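You operate a simulated robot arm through the tools that you are given. There is no shell and no other tool.

You run a simulated robot arm. Do the job below in one go: nothing can be reset, and whatever is moved stays where it is left.

JOB
Give the yellow bearing one stroke of grease, then put it away.
Fine: it lies on the round plate while you pump; it goes in the grey parts box; shut the lid after.

It is judged by the outcome, as a careful person would: the job done as asked, and still so three seconds after it is handed in. It fails if anything else is knocked over, pushed out of place, dropped, spilled or broken. Lids that push on must go on centred and level and be pressed home; caps that screw on are set level and turned clockwise until they are tight.

ROBOT AND FRAMES
A 6-joint arm with a four-finger gripper, fixed in place. Base frame: the origin is on the floor under the middle of its stand, x ahead of it, y to its left, z up; the work surface is at about z = 880. Units: mm, degrees, N and s.
It reaches about 1012 mm from its shoulder. Its first joint turns from -166.0 to 166.0 degrees. Payload 3.43 kg.
The TCP is the grasp point between the finger pads, 30 mm short of the fingertips. In the tool frame z runs along the fingers and y along their closing line. The gripper opens to 120 mm; its body begins 85 mm behind the TCP.
Orientation is that of the tool frame in the base frame, as a unit quaternion [x, y, z, w]. With the fingers straight down and closing along the base's y, the tool's x points along the base's -x, its y along +y and its z along -z.

CONTROLS
- The arm moves only by the tool drive_tool. Its argument "plan" is a list of rows, each a list of 3 entries, a list of its own where there are three numbers: the shift along the tool's x, y, z in units of 20 mm (1.0 is 20 mm), then the turn, a rotation vector about the tool's x, y, z in units of 4 degrees (1.0 is 4 degrees), then the opening in per cent of the stroke, from 0 (shut) to 100 (fully open). In form: [[[tx, ty, tz], [rx, ry, rz], grip], ...]. A call has 1 to 20 rows; each row shifts and turns the commanded pose from where the row before left it, along the tool's axes as they then stand. A call with a number of a shift or a turn outside -1 to 1 is refused whole. Rows are played at 5 a second. More than 50 mm and 8.6 degrees between two rows, or a gripper value outside its range, and nothing of the call is played. A pose out of reach is approached as far as the arm can. The call stops where the force on the tool passes 50 N (or 10 N more than at its start, if that is more) or the arm is blocked; 0.2 s more then pass. Each finger travels about 136.2 mm/s and halts on what it meets, pressing with about 35 N; the grip force reading is that of the motor and also rises with nothing between the fingers. The clock runs only during rows and for 0.2 s after the last one: add rows that do not move to give the fingers time. It gives the time, the measured TCP pose, the force on the tool (base axes), the opening and the grip force at its end, in the units of the frame above (readings bear some noise), with the torque about the TCP (base axes, N m) and any sound that the robot's microphone picked up.
- Cameras (640 x 400 px; columns grow to the right, rows downward): "scene" is fixed at [57.6, 650.8, 1613.8]; the picture's right is [-0.50, -0.87, 0.00], its down [-0.81, 0.46, -0.37] and it looks along [0.32, -0.18, -0.93] (base axes); focal length 330 px, centre (320, 200). "wrist" rides on the gripper at [72, -17, -121] in the tool frame; the picture's right is [0.23, 0.97, 0.00], its down [-0.81, 0.19, -0.55] and it looks along [-0.54, 0.13, 0.83] (tool axes); focal length 275 px, centre (320, 200). There is no depth. A picture from a camera that has moved, and an enlarged one, comes with that camera's place and axes in the base frame and with its lens. The place of the scene camera against the robot may be out by one fixed shift of up to 12 mm in any direction.
- capture(camera): a new picture of that camera. No time passes.
- zoom(camera, box): a new picture of the part [left, top, right, bottom] of that camera's present view, enlarged. No time passes.
- hand_in(): hands the job in; it is judged then, once.

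Nothing tells you positions but the pictures and the camera data. Unless the task says otherwise, let go and move clear before handing in.

The tools are called by a JSON object that holds its "op" and its "data". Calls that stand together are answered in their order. drive_tool: Moves the arm, as the interface text tells. Its arguments: {"type":"object","properties":{"plan":{"type":"array"}},"required":["plan"]} The other tools are called the same way: capture (camera) takes a picture; zoom (camera, box) takes an enlarged picture of a part of a camera's view; hand_in () hands the job in.

At the start:

```text
time_s: 0.0
tcp_pos: [95.1, 511.2, 1268.9]
ee_rot: [0.001, 1.0, 0.0, -0.001]
contact_force: [-0.4, -0.2, -0.5]
moment: [-0.01, 0.02, 0.01]
opening: 120.0
gripper_force: 0.1
```

scene: 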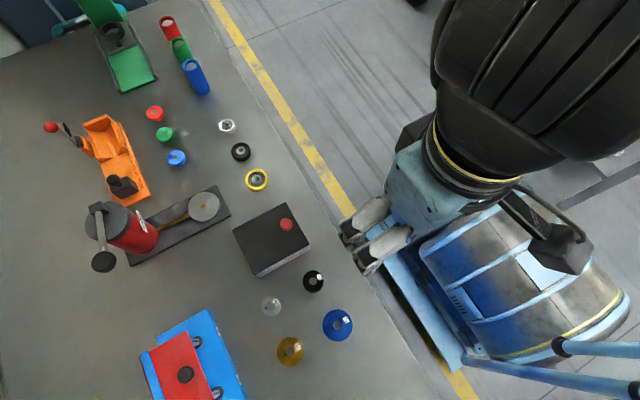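
wrist: 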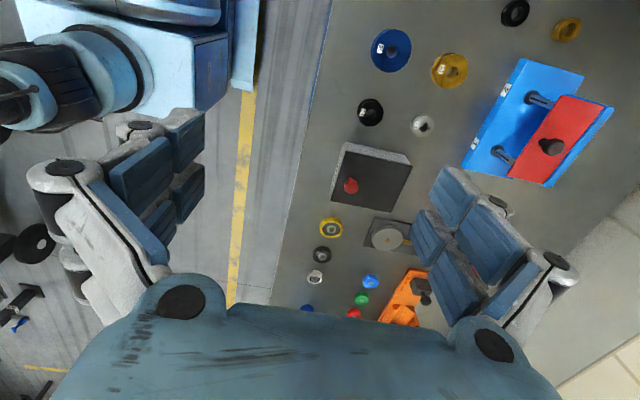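

I see a bench with a greaser (red drum with a lever, and a round plate at the end of its base), a yellow-ringed bearing, a grey/dark box with a red knob, and other items. I'll zoom in to see details before moving.

{"op": "zoom", "data": {"camera": "scene", "box": [80, 160, 240, 280]}}

{"op": "zoom", "data": {"camera": "scene", "box": [210, 100, 350, 300]}}

{"op": "zoom", "data": {"camera": "scene", "box": [30, 0, 230, 200]}}

{"op": "zoom", "data": {"camera": "scene", "box": [120, 260, 380, 400]}}

{"op": "zoom", "data": {"camera": "wrist", "box": [280, 120, 460, 320]}}

```text
3.33 times, centred on (160, 220) of scene
camera zoom: at [57.6, 650.8, 1613.8], right [-0.5, -0.87, 0.0], down [-0.81, 0.46, -0.37], along [0.32, -0.18, -0.93], focal length 1098 px, centre (853, 133)
```

zoom: 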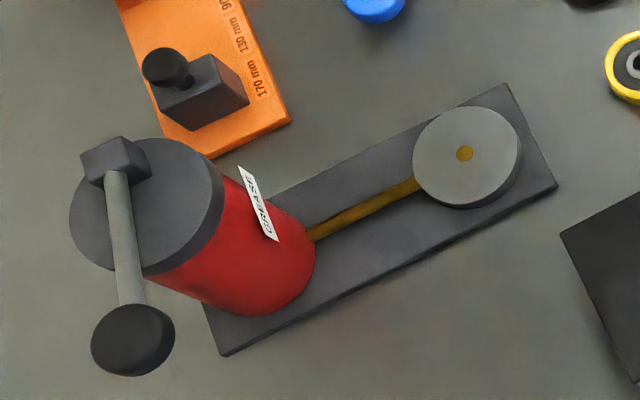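

```text
2.00 times, centred on (280, 200) of scene
camera zoom: at [57.6, 650.8, 1613.8], right [-0.5, -0.87, 0.0], down [-0.81, 0.46, -0.37], along [0.32, -0.18, -0.93], focal length 659 px, centre (400, 200)
```

zoom: 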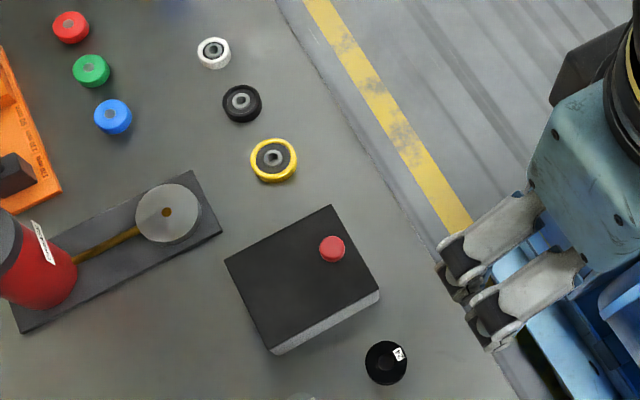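

```text
2.00 times, centred on (130, 100) of scene
camera zoom: at [57.6, 650.8, 1613.8], right [-0.5, -0.87, 0.0], down [-0.81, 0.46, -0.37], along [0.32, -0.18, -0.93], focal length 659 px, centre (700, 400)
```

zoom: 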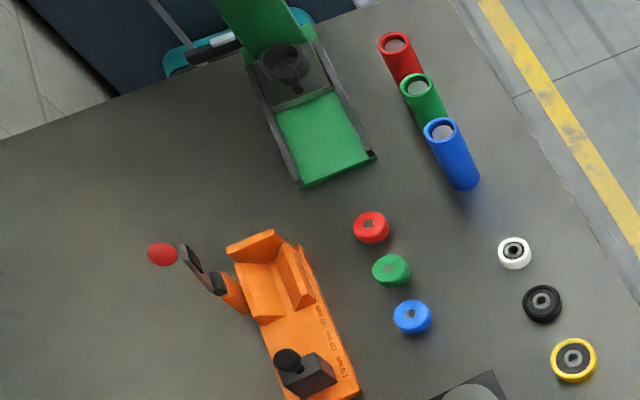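

```text
2.46 times, centred on (250, 330) of scene
camera zoom: at [57.6, 650.8, 1613.8], right [-0.5, -0.87, 0.0], down [-0.81, 0.46, -0.37], along [0.32, -0.18, -0.93], focal length 811 px, centre (492, -120)
```

zoom: 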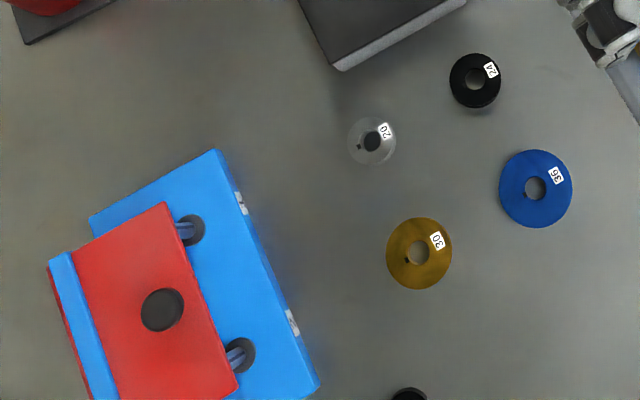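

```text
2.00 times, centred on (370, 220) of wrist
camera zoom: at [23.3, 494.5, 1388.2], right [-0.23, 0.97, 0.0], down [0.81, 0.19, 0.55], along [0.54, 0.13, -0.83], focal length 551 px, centre (220, 160)
```

zoom: 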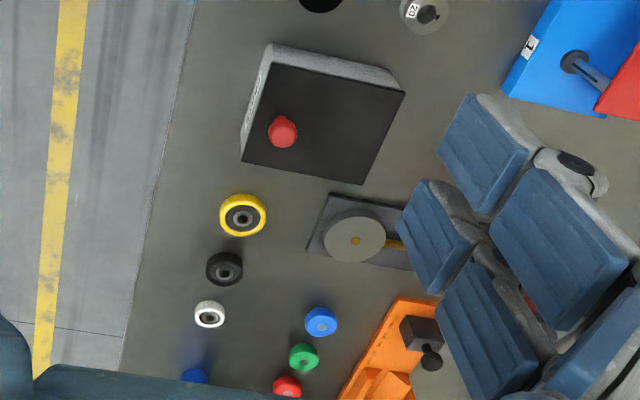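

The box with the dark lid and red knob is near (260, 608), its knob about z=959. The yellow bearing is near (411, 614) and the round plate near (404, 746). I'll lower the wrist camera towards the box to see how the lid works.

{"op": "drive_tool", "data": {"plan": [[[0, 0.5, 1], [0, 0, 0], 100], [[0, 0.5, 1], [0, 0, 0], 100], [[0, 0.5, 1], [0, 0, 0], 100], [[0, 0.5, 1], [0, 0, 0], 100], [[0, 0.5, 1], [0, 0, 0], 100], [[0, 0.5, 1], [0, 0, 0], 100]]}}

{"op": "capture", "data": {"camera": "wrist"}}

{"op": "capture", "data": {"camera": "scene"}}

```text
time_s: 1.4
tcp_pos: [80.1, 571.9, 1148.8]
ee_rot: [0.0, 1.0, 0.0, 0.006]
contact_force: [0.8, -0.1, 0.0]
moment: [0.03, 0.03, -0.02]
opening: 120.1
gripper_force: 0.0
```

```text
taken
camera wrist: at [8.0, 554.4, 1267.6], right [-0.23, 0.97, 0.0], down [0.8, 0.19, 0.56], along [0.55, 0.13, -0.83], focal length 275 px, centre (320, 200)
```

wrist: 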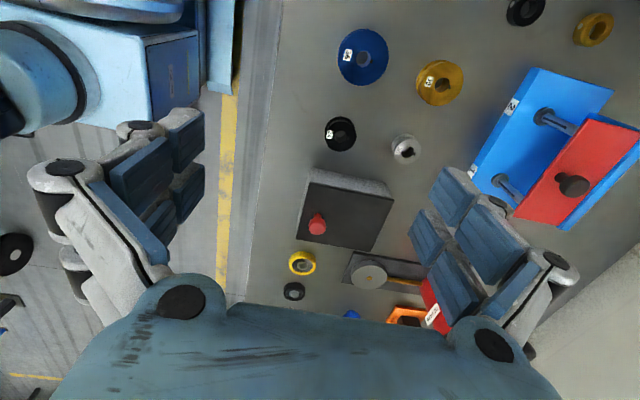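

```text
taken
```

scene: 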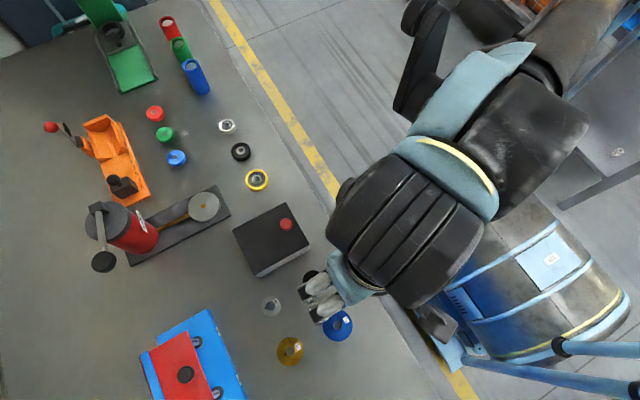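

The TCP ended about 15 mm off in x, so I'll check whether that is lag, using a row that does not move.

{"op": "drive_tool", "data": {"plan": [[[0, 0, 0], [0, 0, 0], 100], [[0, 0, 0], [0, 0, 0], 100]]}}

{"op": "zoom", "data": {"camera": "wrist", "box": [280, 160, 440, 320]}}

```text
time_s: 2.0
tcp_pos: [79.5, 570.9, 1149.2]
ee_rot: [0.0, 1.0, 0.0, 0.006]
contact_force: [0.0, -0.1, 0.5]
moment: [-0.02, -0.03, -0.03]
opening: 119.9
gripper_force: 0.0
```

```text
2.50 times, centred on (360, 240) of wrist
camera zoom: at [7.9, 554.5, 1267.7], right [-0.23, 0.97, 0.0], down [0.8, 0.19, 0.56], along [0.55, 0.13, -0.83], focal length 688 px, centre (220, 100)
```

zoom: 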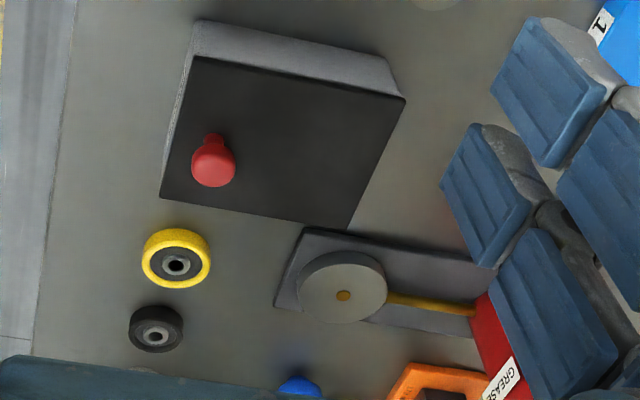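

{"op": "drive_tool", "data": {"plan": [[[-1, 0, 0], [0, 0, 0], 100], [[-1, 0, 0], [0, 0, 0], 100], [[0, 0, 0], [0, 0, 0], 100]]}}

{"op": "drive_tool", "data": {"plan": [[[0, 1, 0], [0, 0, 0], 100], [[0, 1, 0], [0, 0, 0], 100], [[0, 0, 0], [0, 0, 0], 100]]}}

{"op": "drive_tool", "data": {"plan": [[[0, 0, 1], [0, 0, 0], 100], [[0, 0, 1], [0, 0, 0], 100], [[0, 0, 0], [0, 0, 0], 100]]}}

```text
time_s: 2.8
tcp_pos: [120.5, 571.2, 1148.8]
ee_rot: [0.0, 1.0, 0.0, 0.005]
contact_force: [-0.3, 0.0, -0.3]
moment: [0.0, 0.0, -0.01]
opening: 120.1
gripper_force: 0.0
```

```text
time_s: 3.6
tcp_pos: [120.8, 610.5, 1149.4]
ee_rot: [0.0, 1.0, 0.0, 0.005]
contact_force: [-0.2, 0.3, -0.7]
moment: [-0.01, 0.01, 0.02]
opening: 119.8
gripper_force: 0.0
```

```text
time_s: 4.4
tcp_pos: [120.6, 611.4, 1109.6]
ee_rot: [0.001, 1.0, 0.0, 0.005]
contact_force: [-0.3, -0.3, 1.0]
moment: [0.03, 0.02, 0.01]
opening: 119.9
gripper_force: 0.0
```

{"op": "capture", "data": {"camera": "wrist"}}

{"op": "zoom", "data": {"camera": "wrist", "box": [200, 120, 440, 320]}}

```text
taken
camera wrist: at [47.7, 594.1, 1228.2], right [-0.23, 0.97, 0.0], down [0.8, 0.19, 0.56], along [0.55, 0.13, -0.83], focal length 275 px, centre (320, 200)
```

wrist: 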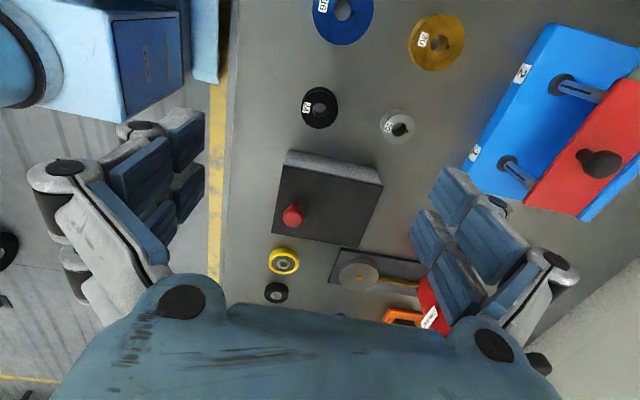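

```text
2.00 times, centred on (320, 220) of wrist
camera zoom: at [47.7, 594.1, 1228.2], right [-0.23, 0.97, 0.0], down [0.8, 0.19, 0.56], along [0.55, 0.13, -0.83], focal length 551 px, centre (320, 160)
```

zoom: 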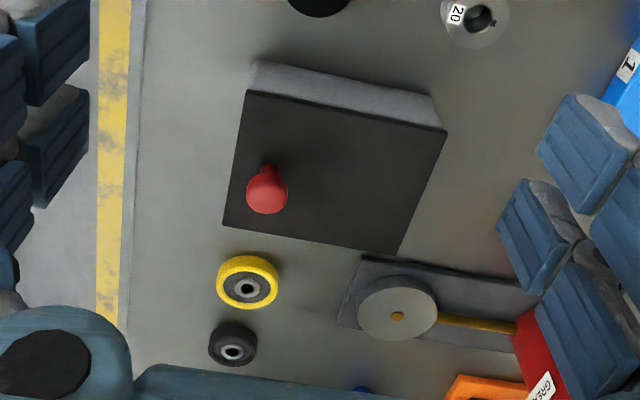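

The motion now tracks well. The box looks axis-aligned, roughly x 199–302 and y 586–709, with the knob near (250, 610). Next I'll lower and tilt the wrist camera for a low side view, to tell whether the lid is hinged, sliding or lift-off.

{"op": "drive_tool", "data": {"plan": [[[0.1, 0, 1], [0, 0, 0], 100], [[0.1, 0, 1], [0, 0, 0], 100], [[0.1, 0, 1], [0, 0, 0], 100], [[0.1, 0, 1], [0, 0, 0], 100], [[0.1, 0, 1], [0, 0, 0], 100], [[0.1, 0, 1], [0, 0, 0], 100], [[0, 0, 0], [0, -0.92, 0], 100], [[0, 0, 0], [0, -0.92, 0], 100], [[0, 0, 0], [0, -0.92, 0], 100], [[0, 0, 0], [0, -0.92, 0], 100], [[0, 0, 0], [0, -0.92, 0], 100], [[0, 0, 0], [0, -0.92, 0], 100], [[0, 0, 0], [0, -0.92, 0], 100], [[0, 0, 0], [0, -0.92, 0], 100], [[0, 0, 0], [0, 0, 0], 100]]}}

{"op": "capture", "data": {"camera": "wrist"}}

```text
time_s: 7.6
tcp_pos: [110.3, 611.2, 989.5]
ee_rot: [0.0, 0.965, 0.0, 0.261]
contact_force: [-0.7, 0.2, 0.3]
moment: [0.01, 0.01, -0.01]
opening: 120.1
gripper_force: 0.1
```

```text
taken
camera wrist: at [-11.8, 594.6, 1057.6], right [-0.2, 0.97, -0.11], down [0.42, 0.19, 0.89], along [0.88, 0.13, -0.45], focal length 275 px, centre (320, 200)
```

wrist: 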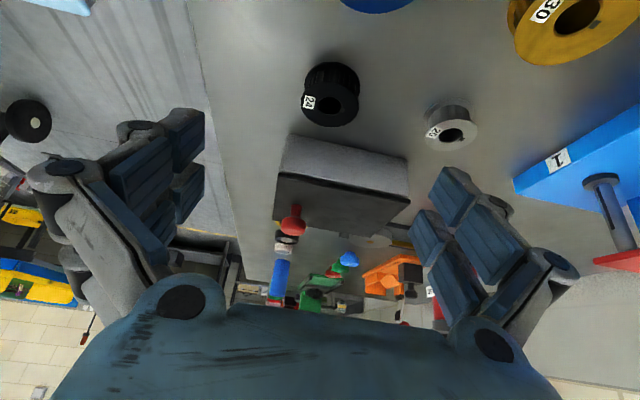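

{"op": "zoom", "data": {"camera": "wrist", "box": [250, 110, 430, 290]}}

{"op": "zoom", "data": {"camera": "wrist", "box": [350, 220, 450, 310]}}

{"op": "zoom", "data": {"camera": "wrist", "box": [0, 80, 220, 300]}}

```text
2.22 times, centred on (340, 200) of wrist
camera zoom: at [-11.8, 594.6, 1057.6], right [-0.2, 0.97, -0.11], down [0.42, 0.19, 0.89], along [0.88, 0.13, -0.45], focal length 612 px, centre (276, 200)
```

zoom: 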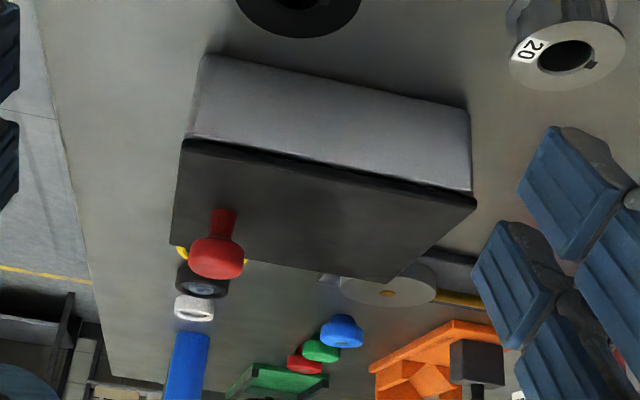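

```text
4.44 times, centred on (400, 265) of wrist
camera zoom: at [-11.8, 594.6, 1057.6], right [-0.2, 0.97, -0.11], down [0.42, 0.19, 0.89], along [0.88, 0.13, -0.45], focal length 1224 px, centre (-36, -89)
```

zoom: 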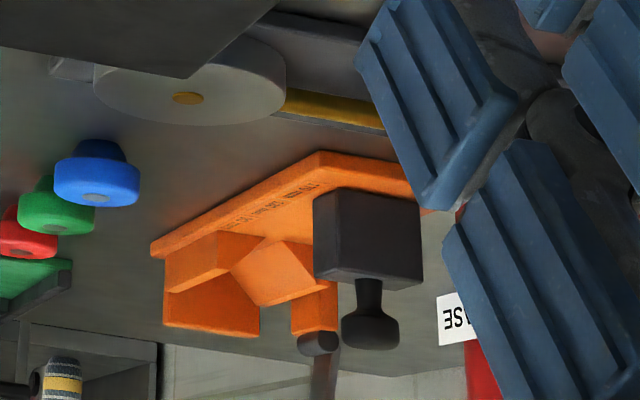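

```text
1.82 times, centred on (110, 190) of wrist
camera zoom: at [-11.8, 594.6, 1057.6], right [-0.2, 0.97, -0.11], down [0.42, 0.19, 0.89], along [0.88, 0.13, -0.45], focal length 500 px, centre (702, 218)
```

zoom: 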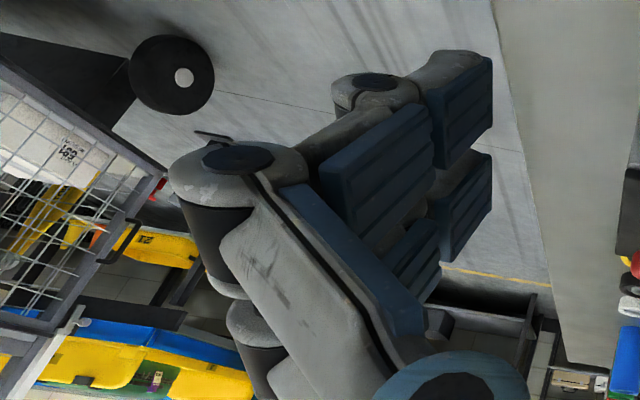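

The lid is a thin plate on the grey box with a mushroom knob near its low-y edge, so it is probably hinged at the far (y≈709) edge. I'll shut the gripper briefly in free space to learn the shape of the fingers and where the pads meet.

{"op": "drive_tool", "data": {"plan": [[[0, 0, 0], [0, 0, 0], 20], [[0, 0, 0], [0, 0, 0], 20], [[0, 0, 0], [0, 0, 0], 20], [[0, 0, 0], [0, 0, 0], 20]]}}

{"op": "capture", "data": {"camera": "wrist"}}

{"op": "zoom", "data": {"camera": "wrist", "box": [230, 120, 390, 260]}}

{"op": "capture", "data": {"camera": "scene"}}

```text
time_s: 8.6
tcp_pos: [110.1, 610.4, 990.0]
ee_rot: [0.0, 0.966, -0.001, 0.259]
contact_force: [-0.9, -0.6, 0.2]
moment: [0.01, 0.0, 0.01]
opening: 23.9
gripper_force: 0.1
```

```text
taken
camera wrist: at [-11.7, 594.6, 1057.7], right [-0.2, 0.97, -0.11], down [0.42, 0.19, 0.88], along [0.88, 0.13, -0.45], focal length 275 px, centre (320, 200)
```

wrist: 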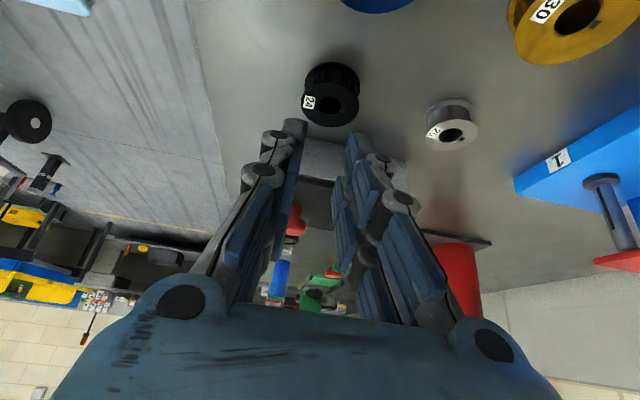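

```text
2.86 times, centred on (310, 190) of wrist
camera zoom: at [-11.7, 594.6, 1057.7], right [-0.2, 0.97, -0.11], down [0.42, 0.19, 0.88], along [0.88, 0.13, -0.45], focal length 786 px, centre (349, 229)
```

zoom: 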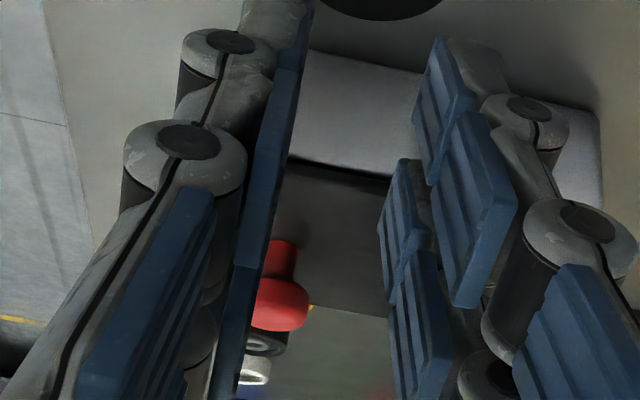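

```text
taken
```

scene: 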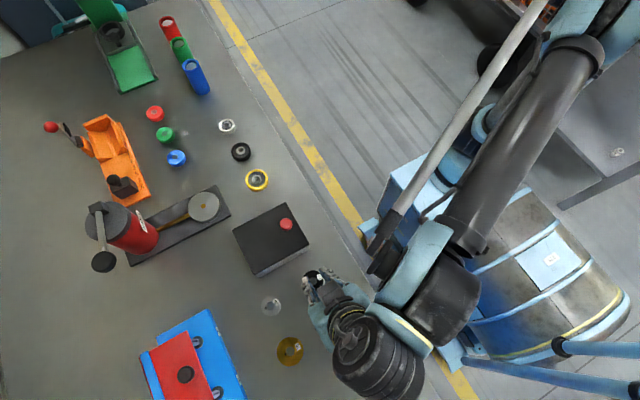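

I now have the finger shape: two fingers per side at tool x about ±6 to ±23 mm, with a gap of roughly 12 mm between them. The knob head is near (257, 610, 956) and the lid top about z≈933. I'll level out, climb, and turn the camera towards the greaser.

{"op": "drive_tool", "data": {"plan": [[[0, 0, 0], [0, 0.94, 0], 100], [[0, 0, 0], [0, 0.94, 0], 100], [[0, 0, 0], [0, 0.94, 0], 100], [[0, 0, 0], [0, 0.94, 0], 100], [[0, 0, 0], [0, 0.94, 0], 100], [[0, 0, 0], [0, 0.94, 0], 100], [[0, 0, 0], [0, 0.94, 0], 100], [[0, 0, 0], [0, 0.94, 0], 100], [[0, 0, -1], [0, 0, 0], 100], [[0, 0, -1], [0, 0, 0], 100], [[0, 0, -1], [0, 0, 0], 100], [[0, 0, -1], [0, 0, 0], 100], [[0, 0, -1], [0, 0, 0], 100], [[0, 0, -1], [0, 0, 0], 100], [[0, 0, -1], [0, 0, 0], 100], [[0, 0, 0], [0, 0, 0], 100]]}}

{"op": "drive_tool", "data": {"plan": [[[-0.6, 0, 0], [0, 0, -1], 100], [[-0.6, 0, 0], [0, 0, -1], 100], [[-0.6, 0, 0], [0, 0, -1], 100], [[-0.6, 0, 0], [0, 0, -1], 100], [[-0.6, 0, 0], [0, 0, -1], 100], [[-0.6, 0, 0], [0, 0, -1], 100], [[-0.6, 0, 0], [0, 0, -1], 100], [[-0.6, 0, 0], [0, 0, -1], 100], [[-0.6, 0, 0], [0, 0, -1], 100], [[-0.6, 0, 0], [0, 0, -1], 100], [[0, 0, 0], [0, 0, -1], 100], [[0, 0, 0], [0, 0, -1], 100], [[0, 0, 0], [0, 0, -1], 100], [[0, 0, 0], [0, 0, -1], 100], [[0, 0, 0], [0, 0, -1], 100], [[0, 0, 0], [0, 0, -1], 100], [[0, 0, 0], [0, 0, -1], 100], [[0, 0, 0], [0, 0, -1], 100], [[0, 0, 0], [0, 0, 0], 100]]}}

{"op": "capture", "data": {"camera": "wrist"}}

```text
time_s: 12.0
tcp_pos: [108.1, 612.0, 1129.9]
ee_rot: [0.001, 1.0, 0.0, -0.001]
contact_force: [-0.7, 0.1, -0.5]
moment: [0.03, 0.02, 0.01]
opening: 119.8
gripper_force: 0.0
```

```text
time_s: 16.0
tcp_pos: [222.4, 648.1, 1128.9]
ee_rot: [-0.588, 0.809, 0.0, 0.0]
contact_force: [1.0, -0.3, -0.9]
moment: [-0.05, 0.03, -0.01]
opening: 119.8
gripper_force: 0.0
```

```text
taken
camera wrist: at [216.6, 574.6, 1249.3], right [-1.0, 0.08, 0.0], down [0.07, 0.83, 0.55], along [0.04, 0.55, -0.83], focal length 275 px, centre (320, 200)
```

wrist: 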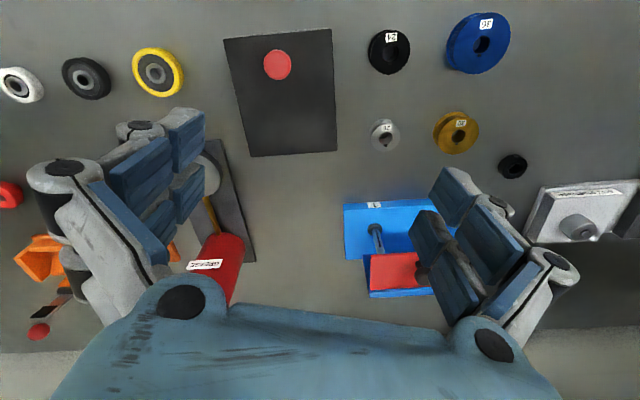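

{"op": "drive_tool", "data": {"plan": [[[-1, -0.64, -0.17], [0, 0, 0], 100], [[-1, -0.64, -0.17], [0, 0, 0], 100], [[-1, -0.64, -0.17], [0, 0, 0], 100], [[-1, -0.64, -0.17], [0, 0, 0], 100], [[-1, -0.64, -0.17], [0, 0, 0], 100], [[-1, -0.64, -0.17], [0, 0, 0], 100], [[0, 0, 0], [0, 0, 0], 100]]}}

{"op": "capture", "data": {"camera": "wrist"}}

{"op": "zoom", "data": {"camera": "wrist", "box": [180, 80, 440, 300]}}

```text
time_s: 17.6
tcp_pos: [334.4, 738.7, 1150.5]
ee_rot: [-0.587, 0.81, 0.0, 0.0]
contact_force: [0.1, 0.4, -0.2]
moment: [-0.01, 0.0, -0.03]
opening: 120.0
gripper_force: 0.1
```

```text
taken
camera wrist: at [327.0, 665.2, 1270.5], right [-1.0, 0.08, 0.0], down [0.07, 0.83, 0.55], along [0.05, 0.55, -0.83], focal length 275 px, centre (320, 200)
```

wrist: 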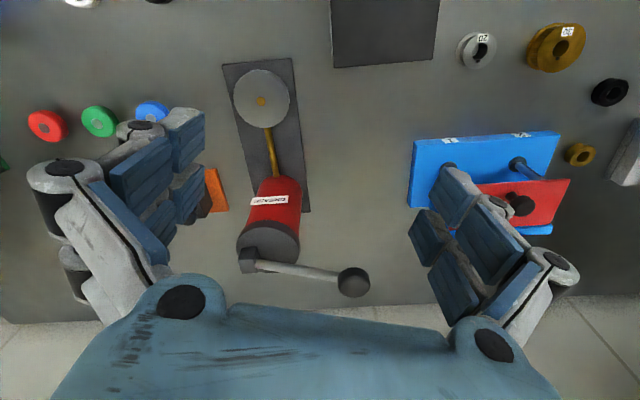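

```text
1.82 times, centred on (310, 190) of wrist
camera zoom: at [327.0, 665.2, 1270.5], right [-1.0, 0.08, 0.0], down [0.07, 0.83, 0.55], along [0.05, 0.55, -0.83], focal length 500 px, centre (338, 218)
```

zoom: 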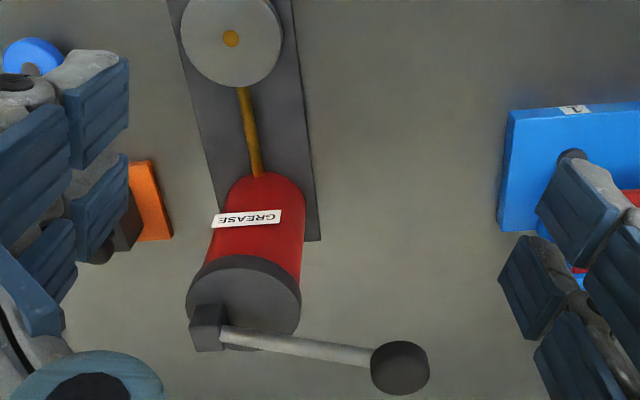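

The lever pivots on a block near (426, 888, 1051) and its knob is near (310, 903, 1077), so it slopes upwards in its raised position. The plate is centred near (412, 751) with its top at about z≈894. Now I'll go above the yellow bearing and square up the gripper, closing along y.

{"op": "drive_tool", "data": {"plan": [[[0.775, -0.955, 0.833], [0, 0, 0], 100], [[0.775, -0.955, 0.833], [0, 0, 0], 100], [[0.775, -0.955, 0.833], [0, 0, 0], 100], [[0.775, -0.955, 0.833], [0, 0, 0], 100], [[0.775, -0.955, 0.833], [0, 0, 0], 100], [[0.775, -0.955, 0.833], [0, 0, 0], 100], [[0, 0, 0], [0, 0, 0], 100]]}}

{"op": "drive_tool", "data": {"plan": [[[0, 0, 0], [0, 0, 1], 100], [[0, 0, 0], [0, 0, 1], 100], [[0, 0, 0], [0, 0, 1], 100], [[0, 0, 0], [0, 0, 1], 100], [[0, 0, 0], [0, 0, 1], 100], [[0, 0, 0], [0, 0, 1], 100], [[0, 0, 0], [0, 0, 1], 100], [[0, 0, 0], [0, 0, 1], 100], [[0, 0, 0], [0, 0, 1], 100], [[0, 0, 0], [0, 0, 1], 100], [[0, 0, 0], [0, 0, 1], 100], [[0, 0, 0], [0, 0, 1], 100], [[0, 0, 0], [0, 0, 1], 100], [[0, 0, 0], [0, 0, 1], 100], [[0, 0, 0], [0, 0, 1], 100], [[0, 0, 0], [0, 0, 1], 100], [[0, 0, 0], [0, 0, 1], 100], [[0, 0, 0], [0, 0, 1], 100], [[0, 0, 0], [0, 0, 0], 100]]}}

{"op": "capture", "data": {"camera": "wrist"}}

{"op": "capture", "data": {"camera": "scene"}}

```text
time_s: 19.2
tcp_pos: [411.8, 613.6, 1048.4]
ee_rot: [-0.588, 0.809, 0.0, 0.0]
contact_force: [0.1, -0.4, 0.7]
moment: [0.0, -0.01, -0.02]
opening: 119.9
gripper_force: 0.1
```

```text
time_s: 23.2
tcp_pos: [413.0, 614.8, 1050.0]
ee_rot: [0.001, 1.0, 0.0, 0.001]
contact_force: [0.3, 0.4, 0.2]
moment: [0.02, -0.02, 0.01]
opening: 120.2
gripper_force: 0.0
```

```text
taken
camera wrist: at [341.9, 597.3, 1169.7], right [-0.23, 0.97, 0.0], down [0.81, 0.19, 0.55], along [0.54, 0.13, -0.83], focal length 275 px, centre (320, 200)
```

wrist: 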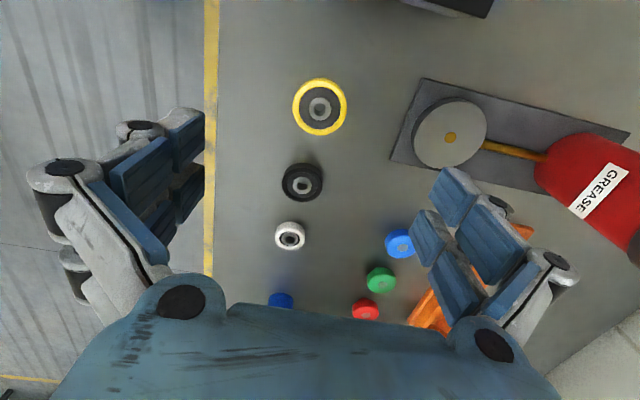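

```text
taken
```

scene: 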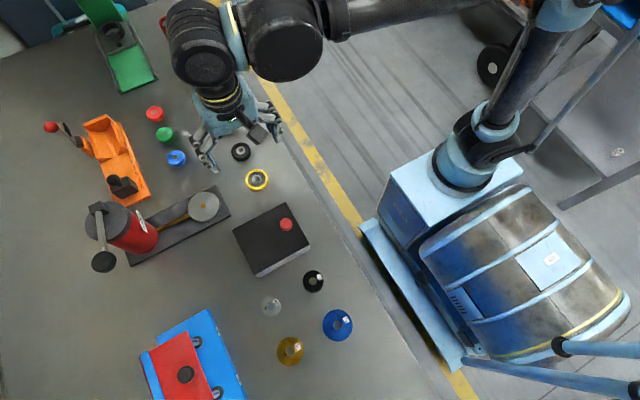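

{"op": "zoom", "data": {"camera": "wrist", "box": [270, 60, 370, 150]}}

{"op": "zoom", "data": {"camera": "wrist", "box": [380, 70, 640, 260]}}

{"op": "zoom", "data": {"camera": "scene", "box": [160, 40, 300, 200]}}

```text
4.44 times, centred on (320, 105) of wrist
camera zoom: at [341.9, 597.3, 1169.7], right [-0.23, 0.97, 0.0], down [0.81, 0.19, 0.55], along [0.54, 0.13, -0.83], focal length 1224 px, centre (320, 622)
```

zoom: 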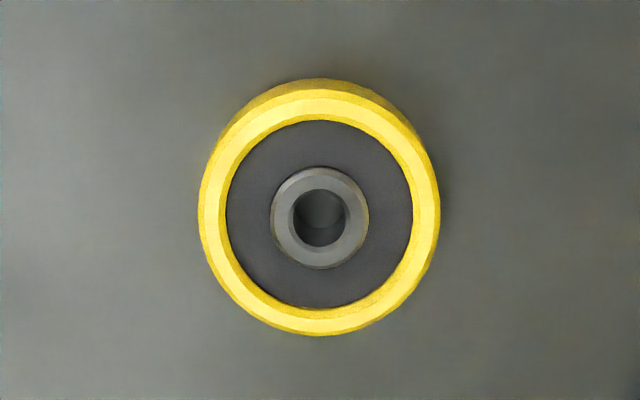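

```text
2.11 times, centred on (510, 165) of wrist
camera zoom: at [341.9, 597.3, 1169.7], right [-0.23, 0.97, 0.0], down [0.81, 0.19, 0.55], along [0.54, 0.13, -0.83], focal length 580 px, centre (-80, 274)
```

zoom: 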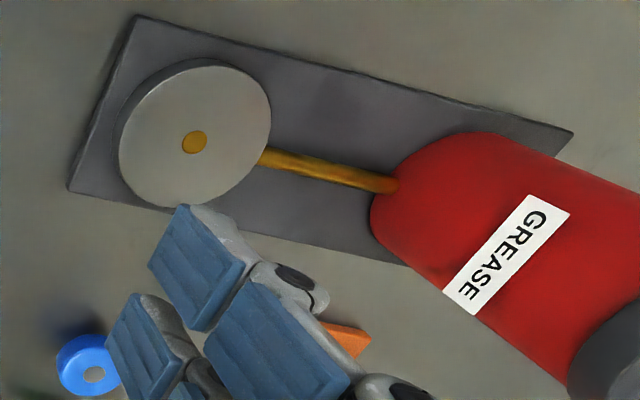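

```text
2.50 times, centred on (230, 120) of scene
camera zoom: at [57.6, 650.8, 1613.8], right [-0.5, -0.87, 0.0], down [-0.81, 0.46, -0.37], along [0.32, -0.18, -0.93], focal length 824 px, centre (545, 400)
```

zoom: 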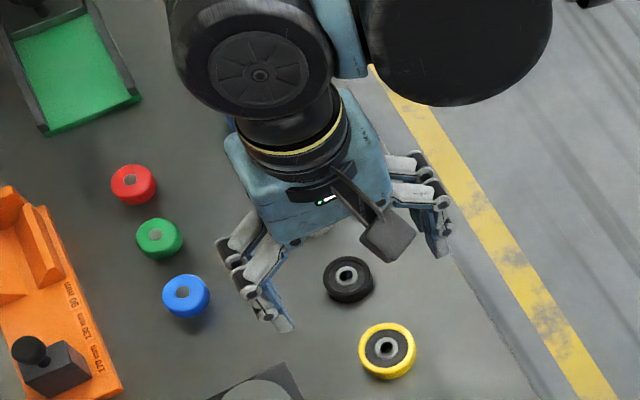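

The gripper is centred over the bearing at (413.8, 614.5); its outer diameter is about 52 mm. I'll come straight down to just above the table and check before gripping.

{"op": "drive_tool", "data": {"plan": [[[0, 0, 1], [0, 0, 0], 75], [[0, 0, 1], [0, 0, 0], 75], [[0, 0, 1], [0, 0, 0], 75], [[0, 0, 1], [0, 0, 0], 75], [[0, 0, 1], [0, 0, 0], 75], [[0, 0, 1], [0, 0, 0], 75], [[0, 0, 0.5], [0, 0, 0], 75], [[0, 0, 0], [0, 0, 0], 75]]}}

{"op": "capture", "data": {"camera": "wrist"}}

```text
time_s: 25.0
tcp_pos: [413.0, 614.7, 919.7]
ee_rot: [0.0, 1.0, 0.0, 0.0]
contact_force: [-0.4, -0.4, -0.2]
moment: [0.02, 0.02, 0.0]
opening: 89.8
gripper_force: 0.1
```

```text
taken
camera wrist: at [341.6, 597.3, 1039.3], right [-0.23, 0.97, 0.0], down [0.81, 0.19, 0.55], along [0.54, 0.13, -0.83], focal length 275 px, centre (320, 200)
```

wrist: 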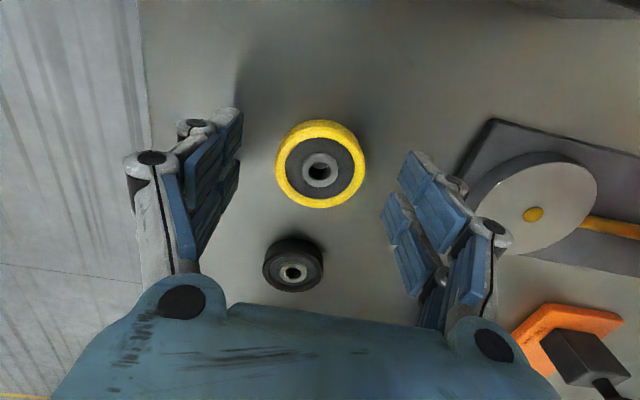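

{"op": "drive_tool", "data": {"plan": [[[0, 0, 0.3], [0, 0, 0], 75], [[0, 0, 0], [0, 0, 0], 75], [[0, 0, 0], [0, 0, 0], 50], [[0, 0, 0], [0, 0, 0], 30], [[0, 0, 0], [0, 0, 0], 30], [[0, 0, 0], [0, 0, 0], 30]]}}

{"op": "capture", "data": {"camera": "wrist"}}

```text
time_s: 26.4
tcp_pos: [412.4, 615.0, 914.9]
ee_rot: [0.0, 1.0, 0.0, 0.001]
contact_force: [-0.5, 1.7, 0.7]
moment: [0.02, 0.01, 0.03]
opening: 52.0
gripper_force: 34.9
```

```text
taken
camera wrist: at [341.4, 597.6, 1033.4], right [-0.23, 0.97, 0.0], down [0.81, 0.19, 0.55], along [0.54, 0.13, -0.83], focal length 275 px, centre (320, 200)
```

wrist: 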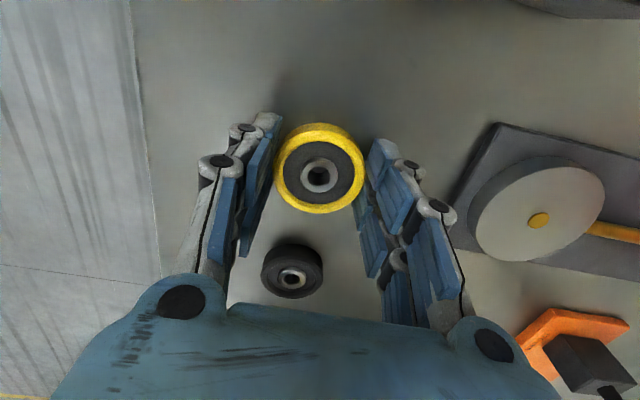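

The bearing is gripped (52 mm, 35 N). I'll lift it and carry it over the round plate.

{"op": "drive_tool", "data": {"plan": [[[0, 0, -0.5], [0, 0, 0], 30], [[0, 0, -1], [0, 0, 0], 30], [[0, 0, -1], [0, 0, 0], 30], [[0, 0, -1], [0, 0, 0], 30], [[0, 0, -1], [0, 0, 0], 30], [[0, 0, 0], [0, 0, 0], 30]]}}

{"op": "drive_tool", "data": {"plan": [[[0.01, 0.96, 0], [0, 0, 0], 30], [[0.01, 0.96, 0], [0, 0, 0], 30], [[0.01, 0.96, 0], [0, 0, 0], 30], [[0.01, 0.96, 0], [0, 0, 0], 30], [[0.01, 0.96, 0], [0, 0, 0], 30], [[0.01, 0.96, 0], [0, 0, 0], 30], [[0.01, 0.96, 0], [0, 0, 0], 30], [[0, 0, 0], [0, 0, 0], 30]]}}

{"op": "capture", "data": {"camera": "wrist"}}

{"op": "capture", "data": {"camera": "scene"}}

```text
time_s: 27.8
tcp_pos: [412.0, 615.6, 1003.3]
ee_rot: [0.0, 1.0, 0.0, 0.001]
contact_force: [-1.0, -0.3, -0.3]
moment: [0.04, 0.03, 0.05]
opening: 52.1
gripper_force: 34.7
```

```text
time_s: 29.6
tcp_pos: [412.2, 749.5, 1003.5]
ee_rot: [0.0, 1.0, 0.0, 0.0]
contact_force: [-0.6, 0.0, -1.2]
moment: [0.01, -0.01, 0.0]
opening: 51.9
gripper_force: 35.2
```

```text
taken
camera wrist: at [340.3, 732.3, 1123.0], right [-0.23, 0.97, 0.0], down [0.81, 0.19, 0.55], along [0.54, 0.13, -0.83], focal length 275 px, centre (320, 200)
```

wrist: 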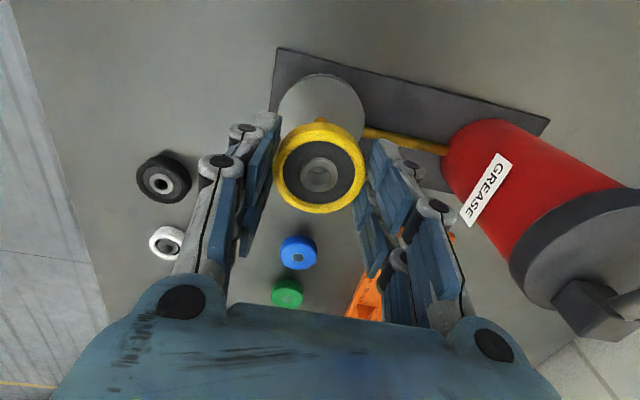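

```text
taken
```

scene: 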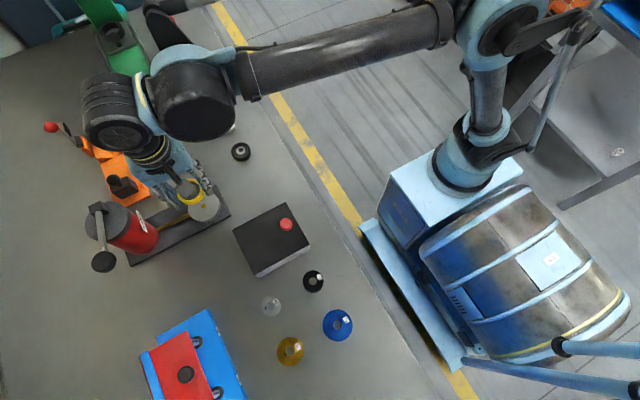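

{"op": "zoom", "data": {"camera": "wrist", "box": [260, 50, 400, 220]}}

{"op": "zoom", "data": {"camera": "scene", "box": [80, 140, 250, 280]}}

```text
2.35 times, centred on (330, 135) of wrist
camera zoom: at [340.3, 732.3, 1123.0], right [-0.23, 0.97, 0.0], down [0.81, 0.19, 0.55], along [0.54, 0.13, -0.83], focal length 648 px, centre (296, 353)
```

zoom: 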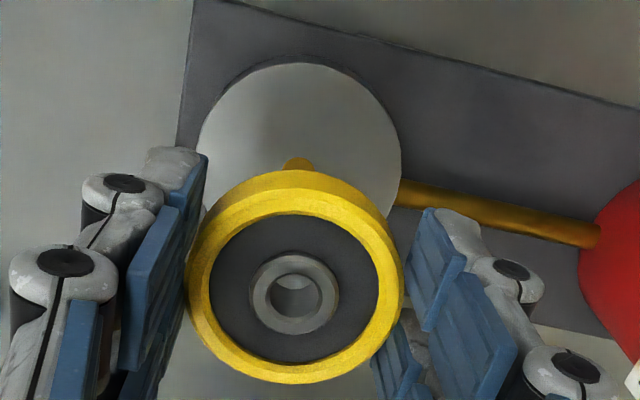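

```text
2.86 times, centred on (165, 210) of scene
camera zoom: at [57.6, 650.8, 1613.8], right [-0.5, -0.87, 0.0], down [-0.81, 0.46, -0.37], along [0.32, -0.18, -0.93], focal length 941 px, centre (763, 171)
```

zoom: 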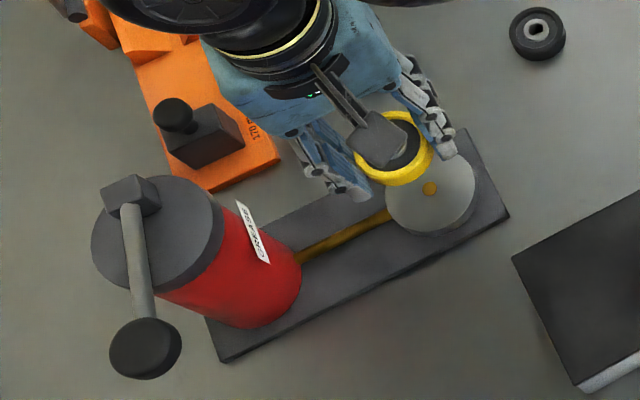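

{"op": "drive_tool", "data": {"plan": [[[0.1, 0, 0.9], [0, 0, 0], 30], [[0, 0, 1], [0, 0, 0], 30], [[0, 0, 1], [0, 0, 0], 30], [[0, 0, 0], [0, 0, 0], 30]]}}

{"op": "drive_tool", "data": {"plan": [[[0, 0, 0.15], [0, 0, 0], 30], [[0, 0, 0.15], [0, 0, 0], 30], [[0, 0, 0], [0, 0, 0], 30]]}}

{"op": "zoom", "data": {"camera": "wrist", "box": [240, 60, 400, 240]}}

```text
time_s: 30.6
tcp_pos: [409.1, 748.0, 946.0]
ee_rot: [0.001, 1.0, 0.0, 0.0]
contact_force: [-0.1, -0.3, -0.5]
moment: [0.01, -0.03, 0.0]
opening: 51.9
gripper_force: 34.7
```

```text
time_s: 31.4
tcp_pos: [408.8, 749.1, 940.5]
ee_rot: [0.0, 1.0, -0.001, 0.001]
contact_force: [0.5, -0.2, -1.6]
moment: [-0.02, 0.0, 0.01]
opening: 52.0
gripper_force: 35.4
```

```text
2.22 times, centred on (320, 150) of wrist
camera zoom: at [337.6, 731.8, 1059.5], right [-0.23, 0.97, 0.0], down [0.81, 0.19, 0.55], along [0.54, 0.13, -0.83], focal length 612 px, centre (320, 311)
```

zoom: 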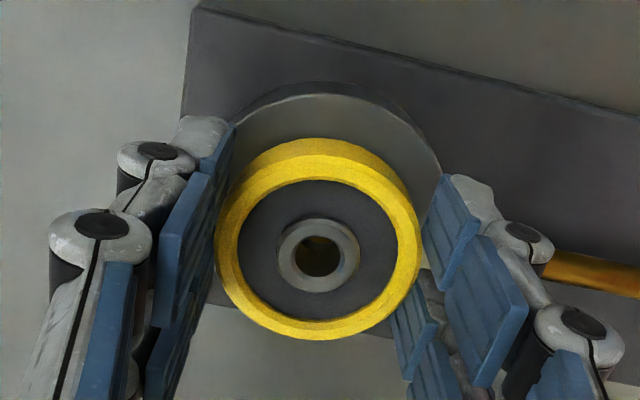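

{"op": "drive_tool", "data": {"plan": [[[-0.1, 0.04, 0.1], [0, 0, 0], 30], [[0, 0, 0], [0, 0, 0], 30]]}}

{"op": "drive_tool", "data": {"plan": [[[0, 0, 0.1], [0, 0, 0], 30], [[0, 0, 0], [0, 0, 0], 30]]}}

{"op": "drive_tool", "data": {"plan": [[[0, 0, 0.1], [0, 0, 0], 30], [[0, 0, 0], [0, 0, 0], 30]]}}

```text
time_s: 32.0
tcp_pos: [411.9, 749.2, 936.6]
ee_rot: [0.0, 1.0, 0.0, -0.001]
contact_force: [-0.2, -0.1, -0.3]
moment: [0.03, 0.01, 0.02]
opening: 51.7
gripper_force: 34.8
```

```text
time_s: 32.6
tcp_pos: [410.4, 749.8, 936.5]
ee_rot: [0.0, 1.0, 0.0, 0.0]
contact_force: [0.3, -0.3, 0.5]
moment: [0.01, 0.0, 0.01]
opening: 52.1
gripper_force: 34.5
```

```text
time_s: 33.2
tcp_pos: [411.8, 748.9, 934.9]
ee_rot: [0.0, 1.0, 0.001, 0.001]
contact_force: [2.5, 11.1, 29.0]
moment: [0.43, -0.23, 0.03]
opening: 52.0
gripper_force: 34.6
```

The bearing is resting on the plate (29 N upward). I'll ease off slightly and open the fingers a little.

{"op": "drive_tool", "data": {"plan": [[[0, 0, -0.05], [0, 0, 0], 30], [[0, 0, 0], [0, 0, 0], 46], [[0, 0, 0], [0, 0, 0], 50], [[0, 0, 0], [0, 0, 0], 60], [[0, 0, 0], [0, 0, 0], 60]]}}

{"op": "zoom", "data": {"camera": "wrist", "box": [240, 60, 400, 240]}}

```text
time_s: 34.4
tcp_pos: [410.7, 749.7, 935.8]
ee_rot: [0.0, 1.0, 0.0, 0.0]
contact_force: [0.1, -0.8, 0.3]
moment: [-0.02, -0.01, -0.03]
opening: 71.9
gripper_force: 0.0
```

```text
2.22 times, centred on (320, 150) of wrist
camera zoom: at [339.5, 732.0, 1055.1], right [-0.23, 0.97, 0.0], down [0.81, 0.19, 0.55], along [0.54, 0.13, -0.83], focal length 612 px, centre (320, 311)
```

zoom: 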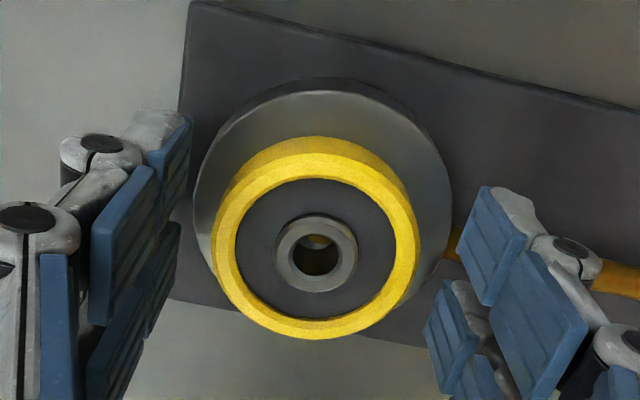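

The bearing sits centred on the plate. I'll rise clear, then move over towards the lever for a closer look.

{"op": "drive_tool", "data": {"plan": [[[0, 0, -1], [0, 0, 0], 60], [[0, 0, -1], [0, 0, 0], 60], [[0, 0, -1], [0, 0, 0], 60], [[0, 0, -1], [0, 0, 0], 60], [[0, 0, -1], [0, 0, 0], 60], [[0, 0, -1], [0, 0, 0], 60], [[0, 0, -1], [0, 0, 0], 60], [[0, 0, -1], [0, 0, 0], 60], [[0, 0, -1], [0, 0, 0], 60], [[0, 0, -1], [0, 0, 0], 60], [[0, 0, -1], [0, 0, 0], 60], [[0, 0, -1], [0, 0, 0], 60], [[0, 0, 0], [0, 0, 0], 60]]}}

{"op": "drive_tool", "data": {"plan": [[[1, 0.3, 0], [0, 0, 0], 30], [[1, 0.3, 0], [0, 0, 0], 0], [[1, 0.3, 0], [0, 0, 0], 0], [[1, 0.5, 0], [0, 0, 0], 0], [[1, 0.5, 0], [0, 0, 0], 0], [[1, 0.5, 0], [0, 0, 0], 0], [[0, 0, 0], [0, 0, 0], 0]]}}

{"op": "capture", "data": {"camera": "wrist"}}

{"op": "capture", "data": {"camera": "scene"}}

```text
time_s: 37.2
tcp_pos: [411.7, 750.6, 1176.7]
ee_rot: [0.0, 1.0, 0.0, 0.0]
contact_force: [-0.1, 0.1, -0.8]
moment: [0.02, -0.01, 0.0]
opening: 72.2
gripper_force: 0.1
```

```text
time_s: 38.8
tcp_pos: [290.4, 796.1, 1174.9]
ee_rot: [0.0, 1.0, 0.0, 0.0]
contact_force: [0.0, 0.2, 0.0]
moment: [-0.02, 0.0, 0.0]
opening: 0.1
gripper_force: 33.4
```

```text
taken
camera wrist: at [219.9, 780.0, 1294.6], right [-0.23, 0.97, 0.0], down [0.81, 0.19, 0.55], along [0.54, 0.13, -0.83], focal length 275 px, centre (320, 200)
```

wrist: 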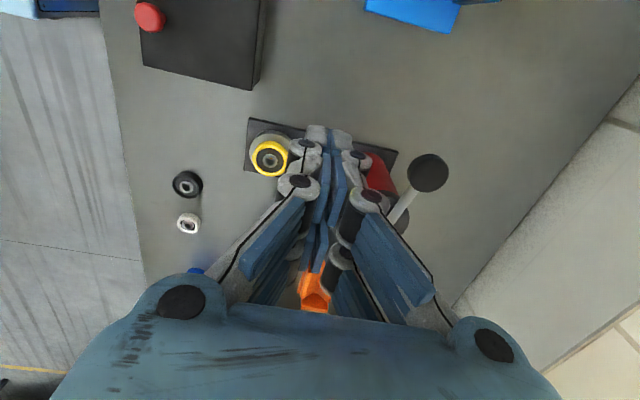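

```text
taken
```

scene: 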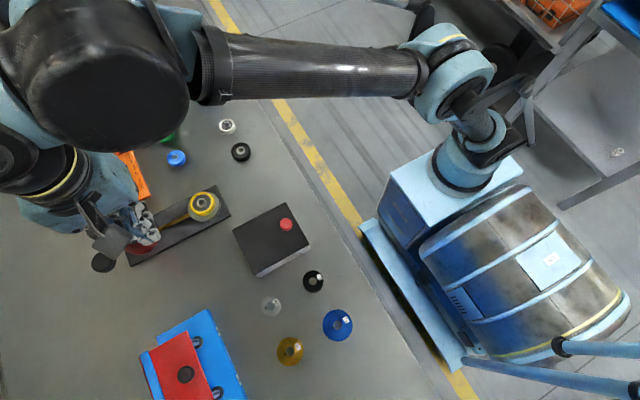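

The lever knob is at about (310.6, 900.6, 1077). With the fingers shut I'll move over it, checking that the arm can reach.

{"op": "drive_tool", "data": {"plan": [[[-0.2, 0.87, 0], [0, 0, 0], 0], [[-0.2, 0.87, 0], [0, 0, 0], 0], [[-0.2, 0.87, 0], [0, 0, 0], 0], [[-0.2, 0.87, 0], [0, 0, 0], 0], [[-0.1, 0.87, 0], [0, 0, 0], 0], [[-0.1, 0.87, 0], [0, 0, 0], 0], [[0, 0, 0], [0, 0, 0], 0]]}}

{"op": "capture", "data": {"camera": "wrist"}}

{"op": "capture", "data": {"camera": "scene"}}

```text
time_s: 40.4
tcp_pos: [304.5, 836.6, 1155.9]
ee_rot: [0.0, 1.0, 0.001, 0.0]
contact_force: [-0.1, -0.3, -0.1]
moment: [0.01, 0.02, 0.02]
opening: 0.0
gripper_force: 33.1
out of reach, approached as far as the arm can: row 2, 3, 4, 5, 6
```

```text
taken
camera wrist: at [232.7, 819.0, 1276.0], right [-0.23, 0.97, 0.0], down [0.81, 0.19, 0.55], along [0.54, 0.13, -0.83], focal length 275 px, centre (320, 200)
```

wrist: 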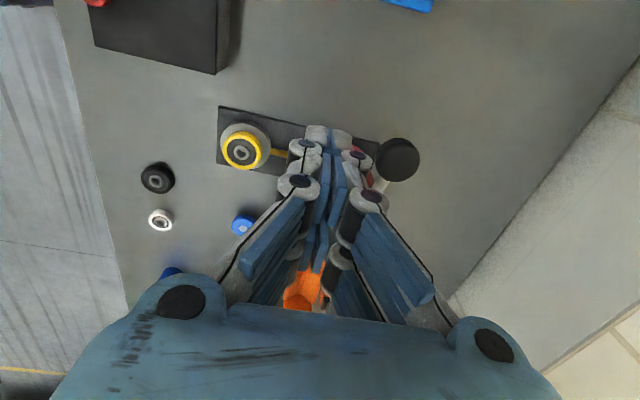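

```text
taken
```

scene: 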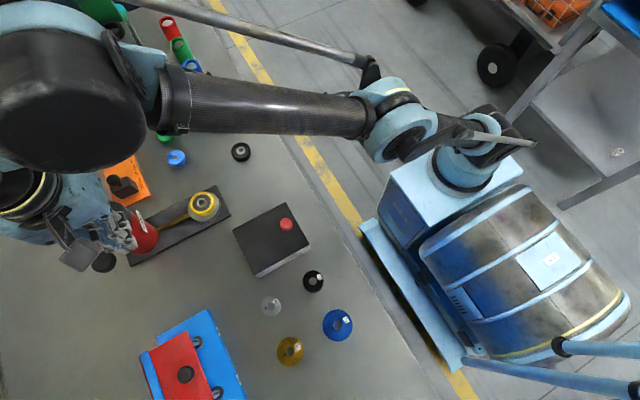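

With the gripper vertical the reach runs out about 60 mm short. I'll tilt the fingers outwards by 40° to gain reach for the press.

{"op": "drive_tool", "data": {"plan": [[[0, 0, -0.3], [-1, 0, 0], 0], [[0, 0, 0], [-1, 0, 0], 0], [[0, 0, 0], [-1, 0, 0], 0], [[0, 0, 0], [-1, 0, 0], 0], [[0, 0, 0], [-1, 0, 0], 0], [[0, 0, 0], [-1, 0, 0], 0], [[0, 0, 0], [-1, 0, 0], 0], [[0, 0, 0], [-1, 0, 0], 0], [[0, 0, 0], [-1, 0, 0], 0], [[0, 0, 0], [-1, 0, 0], 0], [[0, 0, 0], [0, 0, 0], 0]]}}

{"op": "capture", "data": {"camera": "wrist"}}

```text
time_s: 42.8
tcp_pos: [304.7, 837.4, 1164.4]
ee_rot: [0.0, 0.939, 0.343, 0.0]
contact_force: [-0.1, -0.4, 0.1]
moment: [0.0, 0.03, 0.01]
opening: 0.1
gripper_force: 33.3
```

```text
taken
camera wrist: at [233.4, 745.6, 1244.9], right [-0.23, 0.74, 0.63], down [0.81, -0.21, 0.55], along [0.54, 0.63, -0.56], focal length 275 px, centre (320, 200)
```

wrist: 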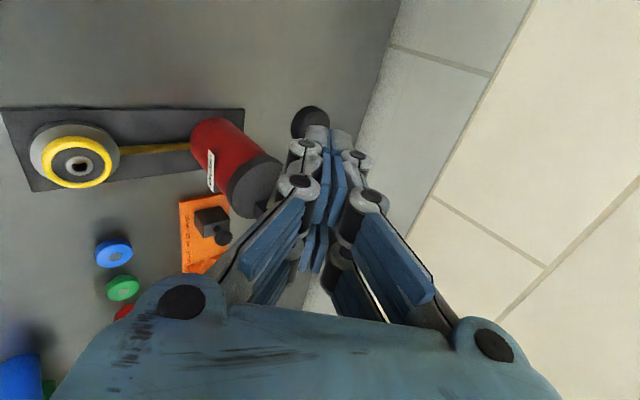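

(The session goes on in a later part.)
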